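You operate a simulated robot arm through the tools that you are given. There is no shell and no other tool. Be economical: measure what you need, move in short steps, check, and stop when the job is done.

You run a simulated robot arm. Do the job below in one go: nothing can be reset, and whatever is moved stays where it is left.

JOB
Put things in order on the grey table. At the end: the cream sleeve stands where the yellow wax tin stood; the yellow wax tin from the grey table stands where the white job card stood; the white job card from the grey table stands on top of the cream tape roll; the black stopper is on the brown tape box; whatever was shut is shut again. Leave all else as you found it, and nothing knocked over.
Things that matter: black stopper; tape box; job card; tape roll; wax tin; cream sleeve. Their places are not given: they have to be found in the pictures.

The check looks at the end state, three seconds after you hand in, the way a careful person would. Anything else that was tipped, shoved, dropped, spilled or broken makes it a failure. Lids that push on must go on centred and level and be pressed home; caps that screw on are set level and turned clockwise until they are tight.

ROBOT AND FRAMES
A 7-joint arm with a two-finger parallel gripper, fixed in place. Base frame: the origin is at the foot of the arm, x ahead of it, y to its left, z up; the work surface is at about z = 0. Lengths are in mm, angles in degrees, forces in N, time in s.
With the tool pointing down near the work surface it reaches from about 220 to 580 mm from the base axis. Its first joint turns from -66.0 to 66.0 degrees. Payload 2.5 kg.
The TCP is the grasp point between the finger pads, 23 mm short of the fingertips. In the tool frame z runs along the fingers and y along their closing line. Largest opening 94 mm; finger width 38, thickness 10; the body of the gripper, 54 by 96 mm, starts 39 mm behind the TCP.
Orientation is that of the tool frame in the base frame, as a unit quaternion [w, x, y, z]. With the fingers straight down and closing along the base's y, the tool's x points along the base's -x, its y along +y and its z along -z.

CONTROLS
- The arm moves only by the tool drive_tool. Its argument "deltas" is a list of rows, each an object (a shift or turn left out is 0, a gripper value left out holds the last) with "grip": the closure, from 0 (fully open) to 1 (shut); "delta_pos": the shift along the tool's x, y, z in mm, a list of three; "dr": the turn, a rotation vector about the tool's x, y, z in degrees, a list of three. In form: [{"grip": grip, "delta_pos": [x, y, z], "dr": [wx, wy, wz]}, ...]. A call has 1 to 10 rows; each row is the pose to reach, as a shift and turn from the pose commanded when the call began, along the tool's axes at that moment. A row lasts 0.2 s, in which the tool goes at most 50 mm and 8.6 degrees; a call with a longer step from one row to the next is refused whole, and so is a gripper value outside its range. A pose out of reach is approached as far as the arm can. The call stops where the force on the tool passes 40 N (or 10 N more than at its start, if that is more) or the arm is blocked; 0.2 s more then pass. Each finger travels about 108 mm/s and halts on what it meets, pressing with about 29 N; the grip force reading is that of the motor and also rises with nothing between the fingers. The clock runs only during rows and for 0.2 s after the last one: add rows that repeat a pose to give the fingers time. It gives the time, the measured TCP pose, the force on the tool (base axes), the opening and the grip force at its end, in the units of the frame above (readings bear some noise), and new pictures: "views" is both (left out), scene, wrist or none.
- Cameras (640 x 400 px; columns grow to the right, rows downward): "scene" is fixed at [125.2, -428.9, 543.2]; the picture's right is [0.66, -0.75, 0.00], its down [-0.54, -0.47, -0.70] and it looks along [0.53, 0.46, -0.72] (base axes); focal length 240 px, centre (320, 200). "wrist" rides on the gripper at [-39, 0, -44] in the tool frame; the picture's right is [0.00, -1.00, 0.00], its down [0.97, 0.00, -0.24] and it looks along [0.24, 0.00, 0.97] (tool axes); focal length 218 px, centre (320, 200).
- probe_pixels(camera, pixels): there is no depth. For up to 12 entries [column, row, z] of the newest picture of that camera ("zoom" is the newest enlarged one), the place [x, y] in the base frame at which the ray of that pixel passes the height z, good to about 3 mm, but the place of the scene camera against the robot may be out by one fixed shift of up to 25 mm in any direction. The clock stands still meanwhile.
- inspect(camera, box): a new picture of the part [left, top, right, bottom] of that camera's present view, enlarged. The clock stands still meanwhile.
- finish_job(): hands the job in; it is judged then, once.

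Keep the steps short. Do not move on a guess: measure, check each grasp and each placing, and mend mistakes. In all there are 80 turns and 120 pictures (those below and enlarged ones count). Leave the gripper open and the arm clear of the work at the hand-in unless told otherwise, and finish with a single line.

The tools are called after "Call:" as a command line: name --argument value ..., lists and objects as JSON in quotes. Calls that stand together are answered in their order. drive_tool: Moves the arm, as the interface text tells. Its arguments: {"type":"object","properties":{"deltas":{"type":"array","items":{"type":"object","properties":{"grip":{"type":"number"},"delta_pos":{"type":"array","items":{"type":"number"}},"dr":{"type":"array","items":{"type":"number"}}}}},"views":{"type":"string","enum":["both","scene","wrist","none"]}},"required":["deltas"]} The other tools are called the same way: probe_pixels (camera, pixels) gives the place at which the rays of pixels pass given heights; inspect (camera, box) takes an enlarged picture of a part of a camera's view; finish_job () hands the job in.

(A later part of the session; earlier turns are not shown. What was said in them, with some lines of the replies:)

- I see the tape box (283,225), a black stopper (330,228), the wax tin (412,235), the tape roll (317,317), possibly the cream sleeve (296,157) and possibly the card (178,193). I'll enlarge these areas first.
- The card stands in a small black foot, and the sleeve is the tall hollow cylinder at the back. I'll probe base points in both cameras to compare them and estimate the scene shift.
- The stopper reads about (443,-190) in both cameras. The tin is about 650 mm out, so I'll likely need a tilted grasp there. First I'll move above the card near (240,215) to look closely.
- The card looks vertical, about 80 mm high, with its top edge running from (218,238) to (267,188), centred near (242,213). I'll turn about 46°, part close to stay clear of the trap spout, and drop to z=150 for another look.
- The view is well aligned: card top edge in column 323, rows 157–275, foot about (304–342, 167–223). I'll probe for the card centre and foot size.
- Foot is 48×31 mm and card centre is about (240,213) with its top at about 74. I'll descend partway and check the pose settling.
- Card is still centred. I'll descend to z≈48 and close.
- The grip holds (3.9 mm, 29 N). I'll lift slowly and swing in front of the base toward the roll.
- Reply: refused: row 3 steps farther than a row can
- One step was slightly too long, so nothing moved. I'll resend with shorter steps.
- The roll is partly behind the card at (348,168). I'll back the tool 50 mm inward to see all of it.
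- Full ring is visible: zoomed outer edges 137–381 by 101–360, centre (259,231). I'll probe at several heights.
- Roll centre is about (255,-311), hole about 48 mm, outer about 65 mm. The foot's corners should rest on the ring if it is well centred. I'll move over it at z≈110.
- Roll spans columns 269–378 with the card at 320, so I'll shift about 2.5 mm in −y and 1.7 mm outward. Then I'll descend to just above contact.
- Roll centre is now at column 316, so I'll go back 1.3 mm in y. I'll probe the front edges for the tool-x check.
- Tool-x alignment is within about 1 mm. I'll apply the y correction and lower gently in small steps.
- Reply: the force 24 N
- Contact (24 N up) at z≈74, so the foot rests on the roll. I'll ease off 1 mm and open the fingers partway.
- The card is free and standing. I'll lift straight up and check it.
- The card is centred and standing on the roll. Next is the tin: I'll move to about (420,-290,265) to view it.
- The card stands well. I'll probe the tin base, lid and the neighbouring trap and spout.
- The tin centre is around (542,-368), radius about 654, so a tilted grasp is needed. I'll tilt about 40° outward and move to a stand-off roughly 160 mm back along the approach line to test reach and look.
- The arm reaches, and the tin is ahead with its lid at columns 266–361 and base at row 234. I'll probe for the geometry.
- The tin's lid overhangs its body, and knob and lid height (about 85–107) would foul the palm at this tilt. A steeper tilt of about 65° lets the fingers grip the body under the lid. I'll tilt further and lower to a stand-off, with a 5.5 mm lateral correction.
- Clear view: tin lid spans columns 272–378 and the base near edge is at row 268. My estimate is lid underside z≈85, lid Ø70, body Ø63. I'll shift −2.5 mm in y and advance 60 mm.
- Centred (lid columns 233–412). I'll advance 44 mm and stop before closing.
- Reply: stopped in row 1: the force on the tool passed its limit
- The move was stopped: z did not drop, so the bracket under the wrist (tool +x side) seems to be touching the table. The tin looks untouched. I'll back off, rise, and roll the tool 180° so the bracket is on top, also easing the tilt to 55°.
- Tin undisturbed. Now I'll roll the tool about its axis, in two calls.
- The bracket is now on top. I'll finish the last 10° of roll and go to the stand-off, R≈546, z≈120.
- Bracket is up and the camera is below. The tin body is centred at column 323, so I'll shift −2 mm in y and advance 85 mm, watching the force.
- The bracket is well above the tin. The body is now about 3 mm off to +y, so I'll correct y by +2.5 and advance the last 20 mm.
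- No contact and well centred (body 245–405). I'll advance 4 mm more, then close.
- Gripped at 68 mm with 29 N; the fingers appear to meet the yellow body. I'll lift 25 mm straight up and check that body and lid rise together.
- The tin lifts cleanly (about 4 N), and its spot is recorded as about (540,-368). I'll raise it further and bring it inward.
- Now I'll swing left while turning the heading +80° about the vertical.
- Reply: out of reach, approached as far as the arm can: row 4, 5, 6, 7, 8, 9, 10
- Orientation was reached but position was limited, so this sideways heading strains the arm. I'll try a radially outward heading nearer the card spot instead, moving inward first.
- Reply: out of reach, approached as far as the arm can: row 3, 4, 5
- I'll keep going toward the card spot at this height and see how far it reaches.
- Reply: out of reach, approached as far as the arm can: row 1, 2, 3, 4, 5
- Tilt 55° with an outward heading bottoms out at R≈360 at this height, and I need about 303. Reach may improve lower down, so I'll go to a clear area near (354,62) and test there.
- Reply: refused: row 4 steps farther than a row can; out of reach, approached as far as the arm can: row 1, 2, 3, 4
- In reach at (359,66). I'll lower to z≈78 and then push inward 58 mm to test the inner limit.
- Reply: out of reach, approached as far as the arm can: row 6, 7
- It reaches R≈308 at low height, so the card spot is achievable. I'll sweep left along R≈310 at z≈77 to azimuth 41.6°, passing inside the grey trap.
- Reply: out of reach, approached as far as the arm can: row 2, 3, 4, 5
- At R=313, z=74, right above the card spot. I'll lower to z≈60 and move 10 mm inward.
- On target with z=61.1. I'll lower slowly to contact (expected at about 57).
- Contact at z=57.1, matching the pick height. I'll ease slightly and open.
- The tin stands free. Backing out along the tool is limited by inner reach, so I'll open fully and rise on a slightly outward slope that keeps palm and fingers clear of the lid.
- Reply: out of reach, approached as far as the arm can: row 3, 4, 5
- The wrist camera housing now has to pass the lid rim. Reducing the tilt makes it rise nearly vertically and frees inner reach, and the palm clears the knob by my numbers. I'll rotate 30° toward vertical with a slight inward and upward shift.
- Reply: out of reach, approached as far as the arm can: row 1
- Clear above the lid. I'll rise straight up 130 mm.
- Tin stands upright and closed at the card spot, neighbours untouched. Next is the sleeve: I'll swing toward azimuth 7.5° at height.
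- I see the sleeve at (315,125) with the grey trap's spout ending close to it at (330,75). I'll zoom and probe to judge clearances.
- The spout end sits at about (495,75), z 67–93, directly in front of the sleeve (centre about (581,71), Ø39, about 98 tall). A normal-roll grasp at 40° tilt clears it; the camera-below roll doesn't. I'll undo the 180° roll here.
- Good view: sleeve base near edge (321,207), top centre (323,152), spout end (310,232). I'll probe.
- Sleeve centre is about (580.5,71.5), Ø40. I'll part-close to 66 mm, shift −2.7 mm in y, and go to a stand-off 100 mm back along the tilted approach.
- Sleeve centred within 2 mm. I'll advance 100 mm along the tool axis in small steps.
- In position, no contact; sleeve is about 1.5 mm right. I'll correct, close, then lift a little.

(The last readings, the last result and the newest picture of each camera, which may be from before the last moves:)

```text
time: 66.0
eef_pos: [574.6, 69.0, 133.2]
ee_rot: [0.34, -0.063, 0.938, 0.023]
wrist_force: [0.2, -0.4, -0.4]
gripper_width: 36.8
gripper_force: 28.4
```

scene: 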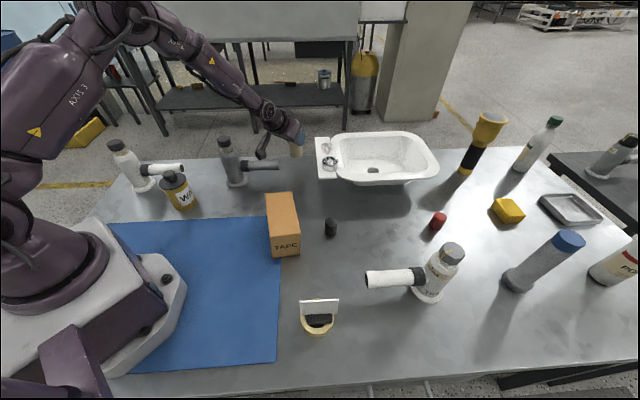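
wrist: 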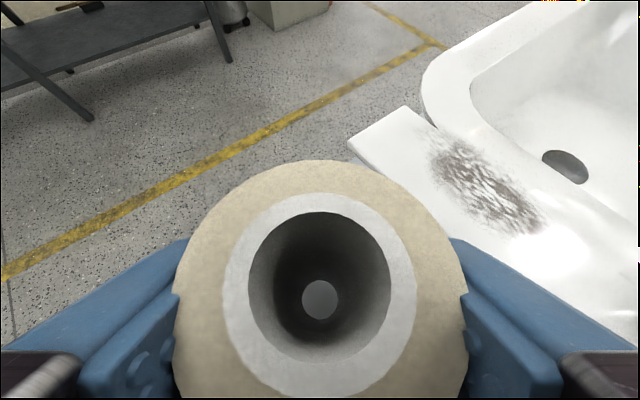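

Sleeve held (37 mm) and lifted. I'll raise it clear of the spout and bring it inward, then swing right to azimuth −34°.

Call:
drive_tool --deltas '[{"delta_pos": [-25.7, 0, -30.6]}, {"delta_pos": [-51.4, 0, -61.3]}, {"delta_pos": [-34.3, 0, -95.3]}, {"delta_pos": [-6.8, 0, -124.8]}, {"delta_pos": [20, 0, -147.3]}, {"delta_pos": [20, 0, -147.3]}]' --views "none"

Call:
drive_tool --deltas '[{"delta_pos": [10.4, -38.9, -8.7], "dr": [3.36, 0, 4]}, {"delta_pos": [20.8, -77.8, -17.4], "dr": [6.72, 0, 8]}, {"delta_pos": [31.2, -116.7, -26.1], "dr": [10.1, 0, 12]}, {"delta_pos": [41.6, -155.6, -34.8], "dr": [13.4, 0, 16]}, {"delta_pos": [52, -194.5, -43.5], "dr": [16.8, 0, 20]}, {"delta_pos": [62.4, -233.4, -52.2], "dr": [20.2, 0, 24]}, {"delta_pos": [72.8, -272.3, -61], "dr": [23.5, 0, 28]}, {"delta_pos": [83.1, -311, -69.8], "dr": [26.9, 0, 32]}, {"delta_pos": [83.1, -311, -69.8], "dr": [26.9, 0, 32]}]' --views "scene"

```text
time: 67.4
eef_pos: [463.9, 53.3, 231.7]
ee_rot: [0.341, -0.062, 0.938, 0.022]
wrist_force: [-0.5, 0.4, 0.3]
gripper_width: 36.7
gripper_force: 28.8
```

```text
time: 69.4
eef_pos: [400.1, -270.2, 232.5]
ee_rot: [0.326, 0.277, 0.898, -0.102]
wrist_force: [-0.3, -0.2, -0.2]
gripper_width: 36.5
gripper_force: 28.9
```

scene: 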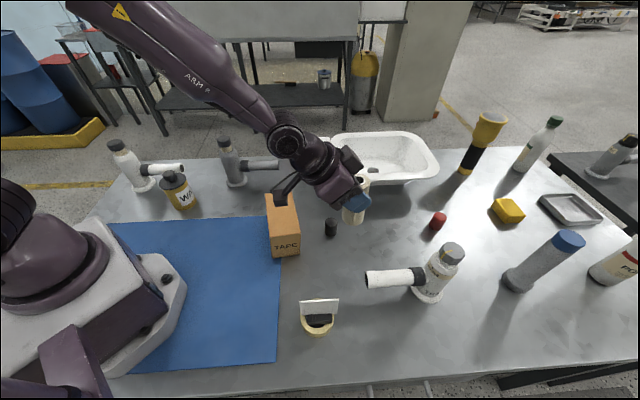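

Now a diagonal move to hover over the tin's old spot (sleeve bottom about 37 mm up).

Call:
drive_tool --deltas '[{"delta_pos": [-10, -0.3, 40]}, {"delta_pos": [-20, -0.6, 80]}, {"delta_pos": [-30, -0.9, 120]}, {"delta_pos": [-40, -1.1, 160]}, {"delta_pos": [-48.9, -1.4, 200.3]}, {"delta_pos": [-48.9, -1.4, 200.3]}, {"delta_pos": [-48.9, -1.4, 200.3]}]'

```text
time: 71.0
eef_pos: [536.6, -361.4, 111.1]
ee_rot: [0.326, 0.276, 0.899, -0.101]
wrist_force: [0.4, 0.3, -0.4]
gripper_width: 36.1
gripper_force: 29.0
```

scene: 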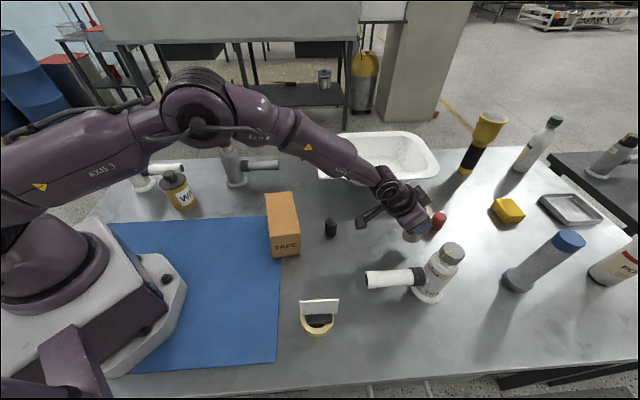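
wrist: 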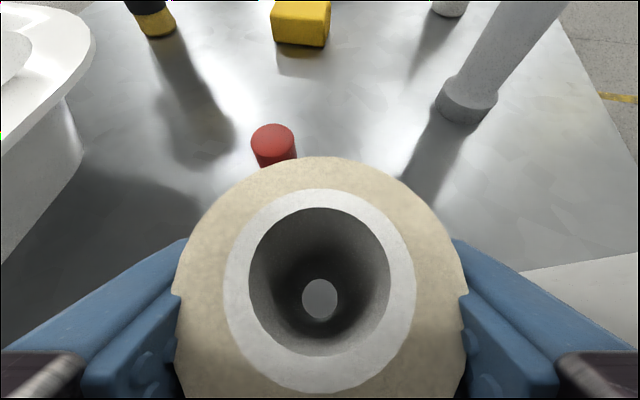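

Nearly on target. I'll correct 4 mm and descend to z≈77.

Call:
drive_tool --deltas '[{"delta_pos": [5, -3.5, 8]}, {"delta_pos": [12, -3.5, 17]}, {"delta_pos": [20.3, -3.5, 27.3]}, {"delta_pos": [20.3, -3.5, 27.3]}, {"delta_pos": [20.3, -3.5, 27.3]}]' --views "none"

Call:
drive_tool --deltas '[{"delta_pos": [0.7, 0, 0.8]}, {"delta_pos": [1.3, 0, 1.6]}, {"delta_pos": [1.9, 0, 2.3]}, {"delta_pos": [1.9, 0, 2.3]}]' --views "none"

```text
time: 72.2
eef_pos: [537.1, -367.2, 76.7]
ee_rot: [0.326, 0.276, 0.898, -0.101]
wrist_force: [-0.6, -0.6, -0.5]
gripper_width: 36.0
gripper_force: 29.0
```

```text
time: 73.2
eef_pos: [537.1, -367.9, 74.3]
ee_rot: [0.326, 0.276, 0.898, -0.102]
wrist_force: [0.5, 0.1, -0.7]
gripper_width: 36.2
gripper_force: 29.3
```

No contact yet at 74.3. A small correction, then lower further in 1 mm steps.

Call:
drive_tool --deltas '[{"delta_pos": [1.5, 1.5, -1.3]}, {"delta_pos": [2.1, 1.5, -0.5]}, {"delta_pos": [2.8, 1.5, 0.2]}, {"delta_pos": [2.8, 1.5, 0.2]}]' --views "none"

Call:
drive_tool --deltas '[{"delta_pos": [0.7, 0, 0.8]}, {"delta_pos": [0.7, 0, 0.8]}]' --views "none"

```text
time: 74.2
eef_pos: [536.7, -364.9, 73.3]
ee_rot: [0.326, 0.276, 0.899, -0.101]
wrist_force: [-0.6, 0.3, 1.1]
gripper_width: 35.8
gripper_force: 29.1
```

```text
time: 74.8
eef_pos: [535.5, -366.3, 72.3]
ee_rot: [0.328, 0.276, 0.898, -0.103]
wrist_force: [-5.6, 2.7, 12.5]
gripper_width: 35.7
gripper_force: 29.3
```

Contact (12.5 N). Release to 66 mm opening and look.

Call:
drive_tool --deltas '[{"delta_pos": [-0.3, 0, -0.3]}, {"delta_pos": [-0.3, 0, -0.3], "grip": 0.3}, {"delta_pos": [-0.3, 0, -0.3], "grip": 0.3}]' --views "wrist"

```text
time: 75.6
eef_pos: [536.3, -364.9, 69.9]
ee_rot: [0.326, 0.276, 0.898, -0.103]
wrist_force: [-0.3, 0.5, -0.2]
gripper_width: 66.0
gripper_force: 0.0
```

wrist: 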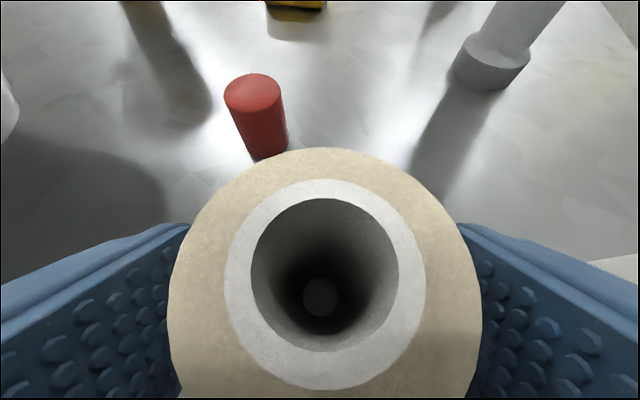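

Standing. I'll retreat straight back along the tool axis and check.

Call:
drive_tool --deltas '[{"delta_pos": [0, 0, -20]}, {"delta_pos": [0, 0, -50]}, {"delta_pos": [0, 0, -90]}, {"delta_pos": [0, 0, -130]}, {"delta_pos": [0, 0, -165]}, {"delta_pos": [0, 0, -165]}]'

Call:
probe_pixels --camera "scene" --pixels '[[413, 253, 0]]'

```text
time: 77.0
eef_pos: [446.0, -304.2, 197.0]
ee_rot: [0.327, 0.276, 0.898, -0.102]
wrist_force: [0.1, -0.2, -0.2]
gripper_width: 65.7
gripper_force: 0.0
```

scene: 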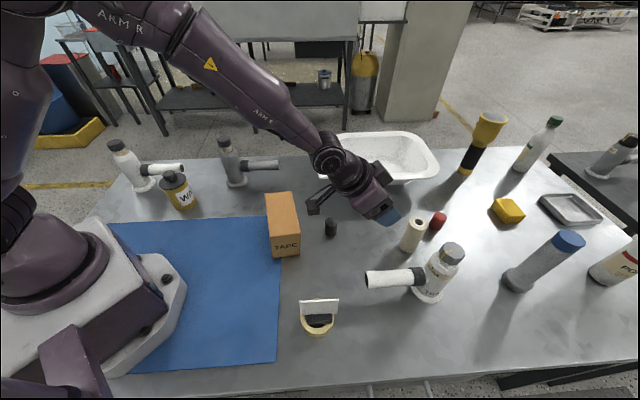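
wrist: 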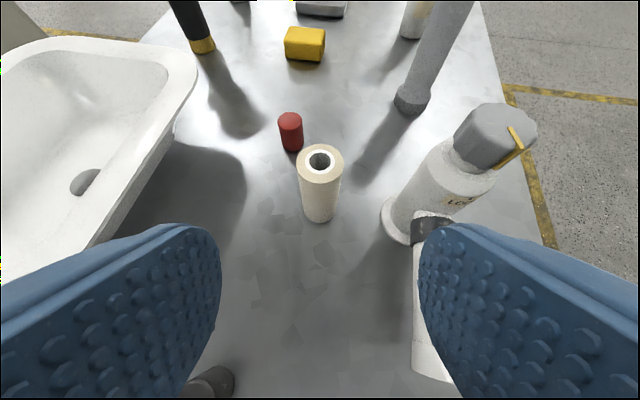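

```text
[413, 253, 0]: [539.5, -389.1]
```

Sleeve upright on the tin's old spot. Now I'll return the tool to vertical and go above the stopper near (445,-190).

Call:
drive_tool --deltas '[{"delta_pos": [12.5, 19, -5], "dr": [0, 8, 0]}, {"delta_pos": [25, 38, -10], "dr": [0, 16, 0]}, {"delta_pos": [37, 56, -16], "dr": [0, 24, 0]}, {"delta_pos": [50, 75, -21], "dr": [0, 32, 0]}, {"delta_pos": [62.3, 93.9, -26.2], "dr": [0, 40, 0]}, {"delta_pos": [62.3, 93.9, -26.2], "dr": [0, 40, 0]}]' --views "wrist"

```text
time: 78.4
eef_pos: [446.7, -191.1, 175.9]
ee_rot: [-0.001, 0.294, 0.956, -0.001]
wrist_force: [0.7, -0.4, 0.3]
gripper_width: 65.8
gripper_force: 0.1
```

wrist: 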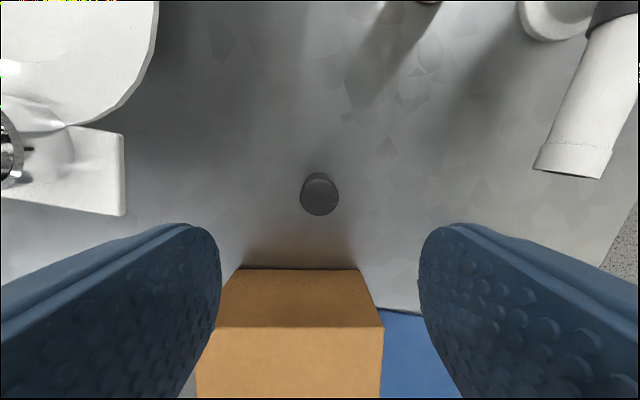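

Stopper top at (319,195), box just inward of it with its top edge at row 327. I'll probe the stopper and box.

Call:
probe_pixels --camera "wrist" --pixels '[[319, 194, 30], [320, 201, 0], [300, 194, 30], [339, 194, 30], [242, 268, 0], [358, 270, 0], [218, 327, 60], [384, 327, 60], [218, 327, 70], [384, 327, 70]]'

Call:
inspect --camera "wrist" --box '[280, 160, 360, 230]'

```text
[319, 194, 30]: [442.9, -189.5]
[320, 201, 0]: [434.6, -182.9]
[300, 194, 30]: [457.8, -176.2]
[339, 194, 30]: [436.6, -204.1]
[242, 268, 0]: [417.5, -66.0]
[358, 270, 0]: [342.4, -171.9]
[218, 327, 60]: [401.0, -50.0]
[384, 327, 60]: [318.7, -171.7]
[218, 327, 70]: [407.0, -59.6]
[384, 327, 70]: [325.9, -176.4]
```

```text
5.71 times, centred on (320, 195) of wrist
```

zoom: 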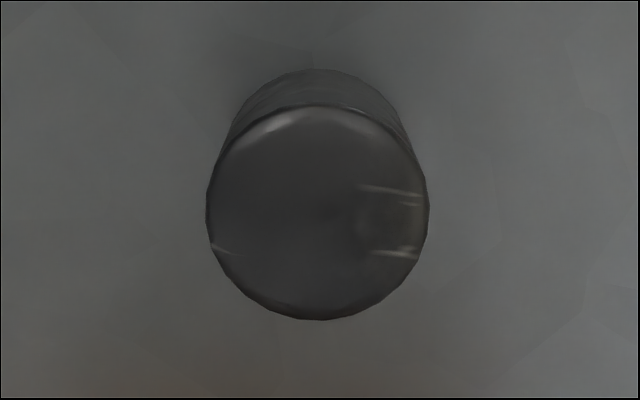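

Stopper axis is about (446,-191), essentially under the TCP. Box top is about z=81 with centre near (354,-97). I'll descend to z=80 and check.

Call:
drive_tool --deltas '[{"delta_pos": [0, 0, 32]}, {"delta_pos": [0, 0, 64]}, {"delta_pos": [0, 0, 96]}, {"delta_pos": [0, 0, 96]}]' --views "wrist"

```text
time: 79.4
eef_pos: [446.3, -192.0, 80.6]
ee_rot: [0.0, 0.293, 0.956, -0.002]
wrist_force: [-0.1, 0.7, 0.2]
gripper_width: 65.8
gripper_force: 0.1
```

wrist: 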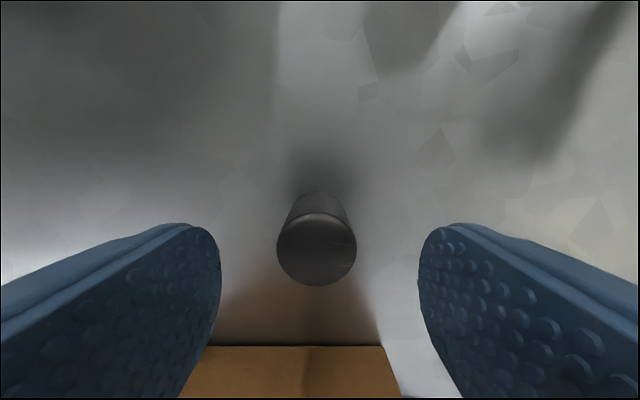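

Stopper is about 36 high, Ø33, about 4.5 mm inward. I'll correct, lower to z≈28 and close.

Call:
drive_tool --deltas '[{"delta_pos": [4.5, 1, 18]}, {"delta_pos": [4.5, 1, 36]}, {"delta_pos": [4.5, 1, 52]}, {"delta_pos": [4.5, 1, 52]}, {"delta_pos": [4.5, 1, 52], "grip": 1}, {"delta_pos": [4.5, 1, 52], "grip": 1}, {"delta_pos": [4.5, 1, 52], "grip": 1}]' --views "none"

Call:
drive_tool --deltas '[{"delta_pos": [0, 0, -30]}, {"delta_pos": [0, 0, -75]}, {"delta_pos": [0, 0, -120]}, {"delta_pos": [0, 0, -160]}, {"delta_pos": [0, 0, -160]}]' --views "both"

```text
time: 81.0
eef_pos: [444.2, -188.1, 30.0]
ee_rot: [0.0, 0.294, 0.956, -0.002]
wrist_force: [-0.5, 0.2, -0.1]
gripper_width: 31.9
gripper_force: 28.9
```

```text
time: 82.2
eef_pos: [444.3, -190.8, 188.9]
ee_rot: [0.0, 0.294, 0.956, -0.002]
wrist_force: [0.1, -0.8, -0.7]
gripper_width: 32.0
gripper_force: 28.9
```

scene: 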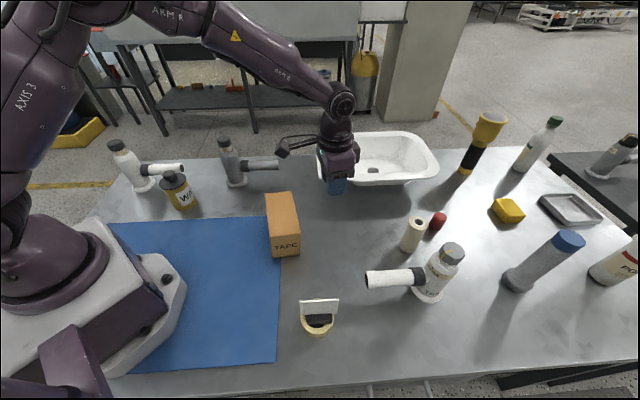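
wrist: 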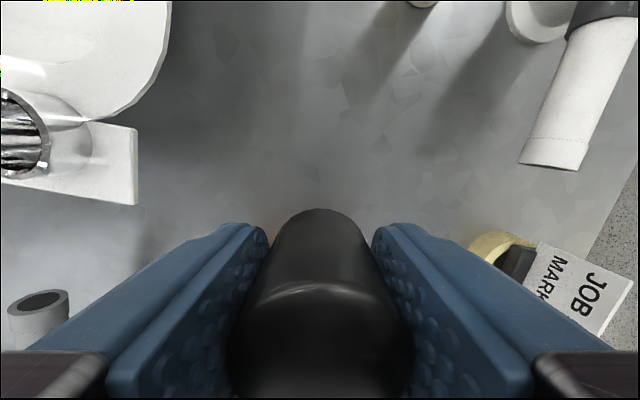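

Stopper held at 32 mm. I'll move over the box centre (354,-97) at z≈160 and verify with both views.

Call:
drive_tool --deltas '[{"delta_pos": [42, 9, 8]}, {"delta_pos": [85, 18, 18]}, {"delta_pos": [127.3, 27.2, 29]}, {"delta_pos": [127.3, 27.2, 29]}, {"delta_pos": [127.3, 27.2, 29]}]' --views "both"

```text
time: 83.4
eef_pos: [354.0, -93.2, 160.3]
ee_rot: [0.0, 0.294, 0.956, -0.001]
wrist_force: [-0.7, 0.4, 0.1]
gripper_width: 31.8
gripper_force: 28.8
```

scene: 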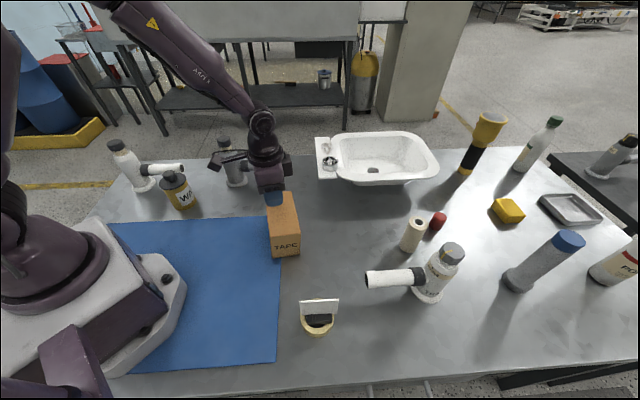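
wrist: 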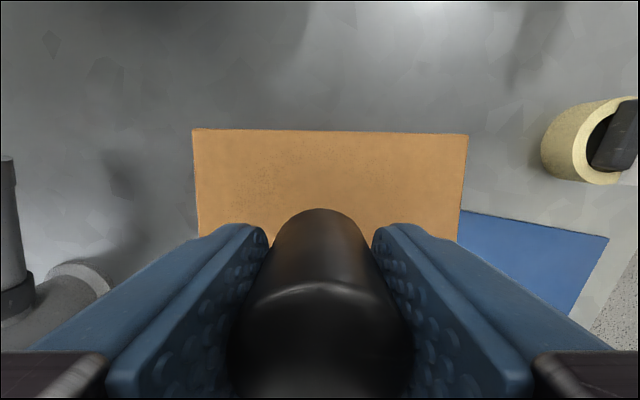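

The box top is under the stopper. I'll probe its edges at candidate heights to fix centre and height.

Call:
probe_pixels --camera "wrist" --pixels '[[193, 129, 70], [468, 134, 70], [193, 129, 80], [468, 134, 80], [193, 129, 90], [468, 134, 90], [200, 238, 80], [460, 238, 80]]'

Call:
probe_pixels --camera "scene" --pixels '[[271.5, 235, 80], [301, 229.8, 80], [265.5, 193, 80], [291.7, 191.4, 80], [271.5, 235, 90], [301, 229.8, 90], [272, 257, 0], [299, 253, 0]]'

```text
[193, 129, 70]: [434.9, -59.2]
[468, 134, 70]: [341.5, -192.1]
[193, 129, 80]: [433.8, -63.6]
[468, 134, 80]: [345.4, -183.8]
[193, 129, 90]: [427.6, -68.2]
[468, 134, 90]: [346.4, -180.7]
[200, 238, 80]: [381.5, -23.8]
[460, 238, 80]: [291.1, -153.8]
```

```text
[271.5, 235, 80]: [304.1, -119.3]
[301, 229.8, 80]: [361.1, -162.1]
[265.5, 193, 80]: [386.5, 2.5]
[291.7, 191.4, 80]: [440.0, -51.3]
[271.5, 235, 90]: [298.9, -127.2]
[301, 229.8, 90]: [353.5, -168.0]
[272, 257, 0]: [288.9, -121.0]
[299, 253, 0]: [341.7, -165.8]
```

Box top is at z≈90, centre ≈(361,-97). I'll shift 8.5 mm outward, descend to z≈126, then slow to contact.

Call:
drive_tool --deltas '[{"delta_pos": [-8.5, 1, 10]}, {"delta_pos": [-8.5, 1, 22]}, {"delta_pos": [-8.5, 1, 33]}, {"delta_pos": [-8.5, 1, 33]}]' --views "none"

Call:
drive_tool --deltas '[{"delta_pos": [0, 0, 1.5]}, {"delta_pos": [0, 0, 3]}, {"delta_pos": [0, 0, 4.5]}, {"delta_pos": [0, 0, 4.5]}]' --views "none"

```text
time: 84.4
eef_pos: [362.1, -96.7, 128.2]
ee_rot: [0.0, 0.294, 0.956, -0.002]
wrist_force: [0.5, -0.8, -0.4]
gripper_width: 32.0
gripper_force: 28.9
```

```text
time: 85.4
eef_pos: [362.4, -96.7, 123.4]
ee_rot: [-0.001, 0.294, 0.956, -0.002]
wrist_force: [-6.0, 1.3, 20.1]
gripper_width: 32.0
gripper_force: 28.7
```

Contact (20 N) at z≈123. Ease off, open, and lift away.

Call:
drive_tool --deltas '[{"delta_pos": [0, 0, -0.8]}, {"delta_pos": [0, 0, -0.8], "grip": 0.3}, {"delta_pos": [0, 0, -0.8], "grip": 0.3}]' --views "wrist"

Call:
drive_tool --deltas '[{"delta_pos": [0, 0, -25]}, {"delta_pos": [0, 0, -65]}, {"delta_pos": [0, 0, -105]}, {"delta_pos": [0, 0, -145]}, {"delta_pos": [0, 0, -185], "grip": 0}, {"delta_pos": [0, 0, -185], "grip": 0}]' --views "both"

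```text
time: 86.2
eef_pos: [362.4, -97.3, 123.9]
ee_rot: [-0.001, 0.294, 0.956, -0.001]
wrist_force: [-0.4, -0.1, -0.3]
gripper_width: 65.7
gripper_force: 0.1
```

wrist: 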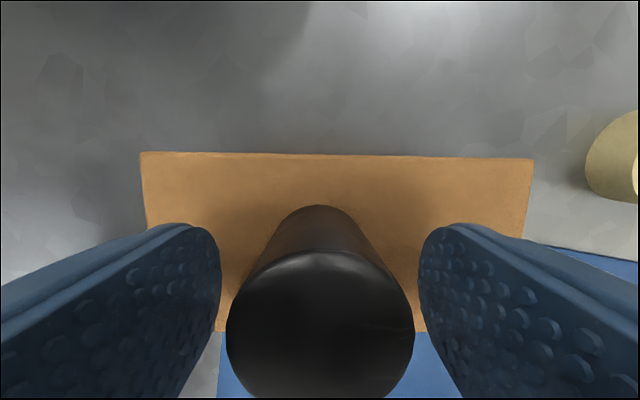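

```text
time: 87.6
eef_pos: [362.1, -97.3, 309.2]
ee_rot: [0.0, 0.294, 0.956, -0.002]
wrist_force: [0.7, -0.3, 0.7]
gripper_width: 94.1
gripper_force: 0.1
```

scene: 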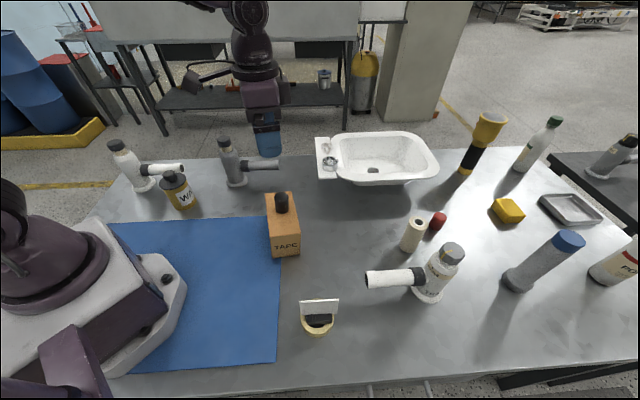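
wrist: 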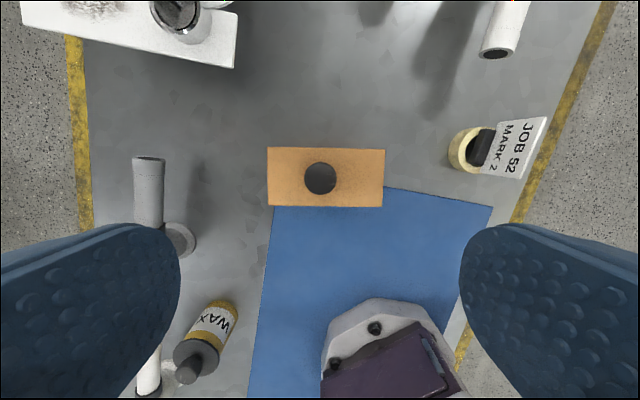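

Stopper is centred on the box. One last enlarged check of the tin and of the sleeve and card.

Call:
inspect --camera "scene" --box '[100, 130, 310, 270]'

Call:
inspect --camera "scene" --box '[290, 190, 480, 340]'

Call:
probe_pixels --camera "scene" --pixels '[[185, 209, 0], [409, 251, 0], [173, 204, 0], [197, 203, 0]]'

```text
2.86 times, centred on (205, 200) of scene
```

zoom: 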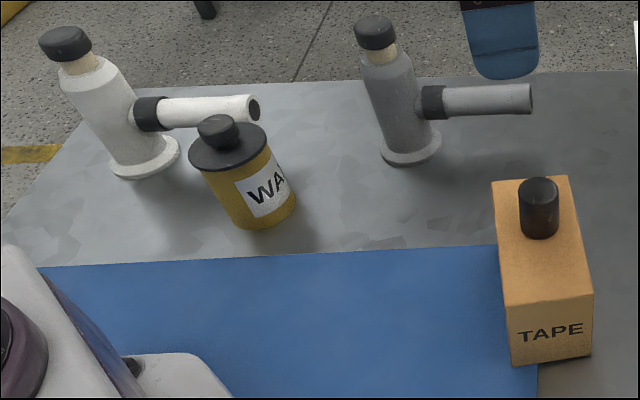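

```text
2.67 times, centred on (385, 265) of scene
```

zoom: 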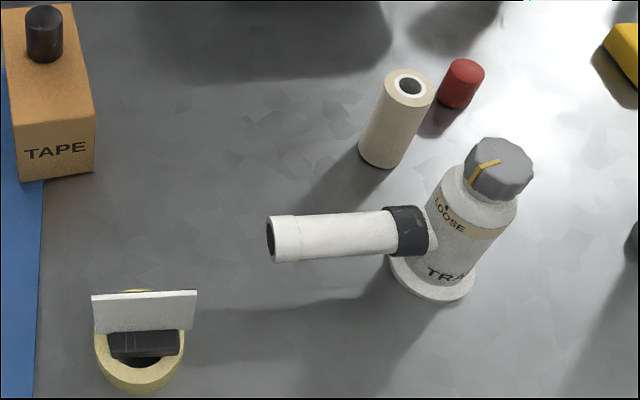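

```text
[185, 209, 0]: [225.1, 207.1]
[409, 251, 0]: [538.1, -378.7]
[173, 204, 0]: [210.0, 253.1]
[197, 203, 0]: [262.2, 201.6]
```

Everything is in place: tin upright and shut on the card's spot, sleeve on the tin's spot, card on the roll, stopper on the box, gripper open and clear. Handing in.

Call:
finish_job

```text
The job is handed in.
```

The job is handed in: sleeve on the tin's spot, tin (lid on) on the card's spot, card on the tape roll, stopper on the tape box, nothing else seen moved or tipped, gripper open and clear.
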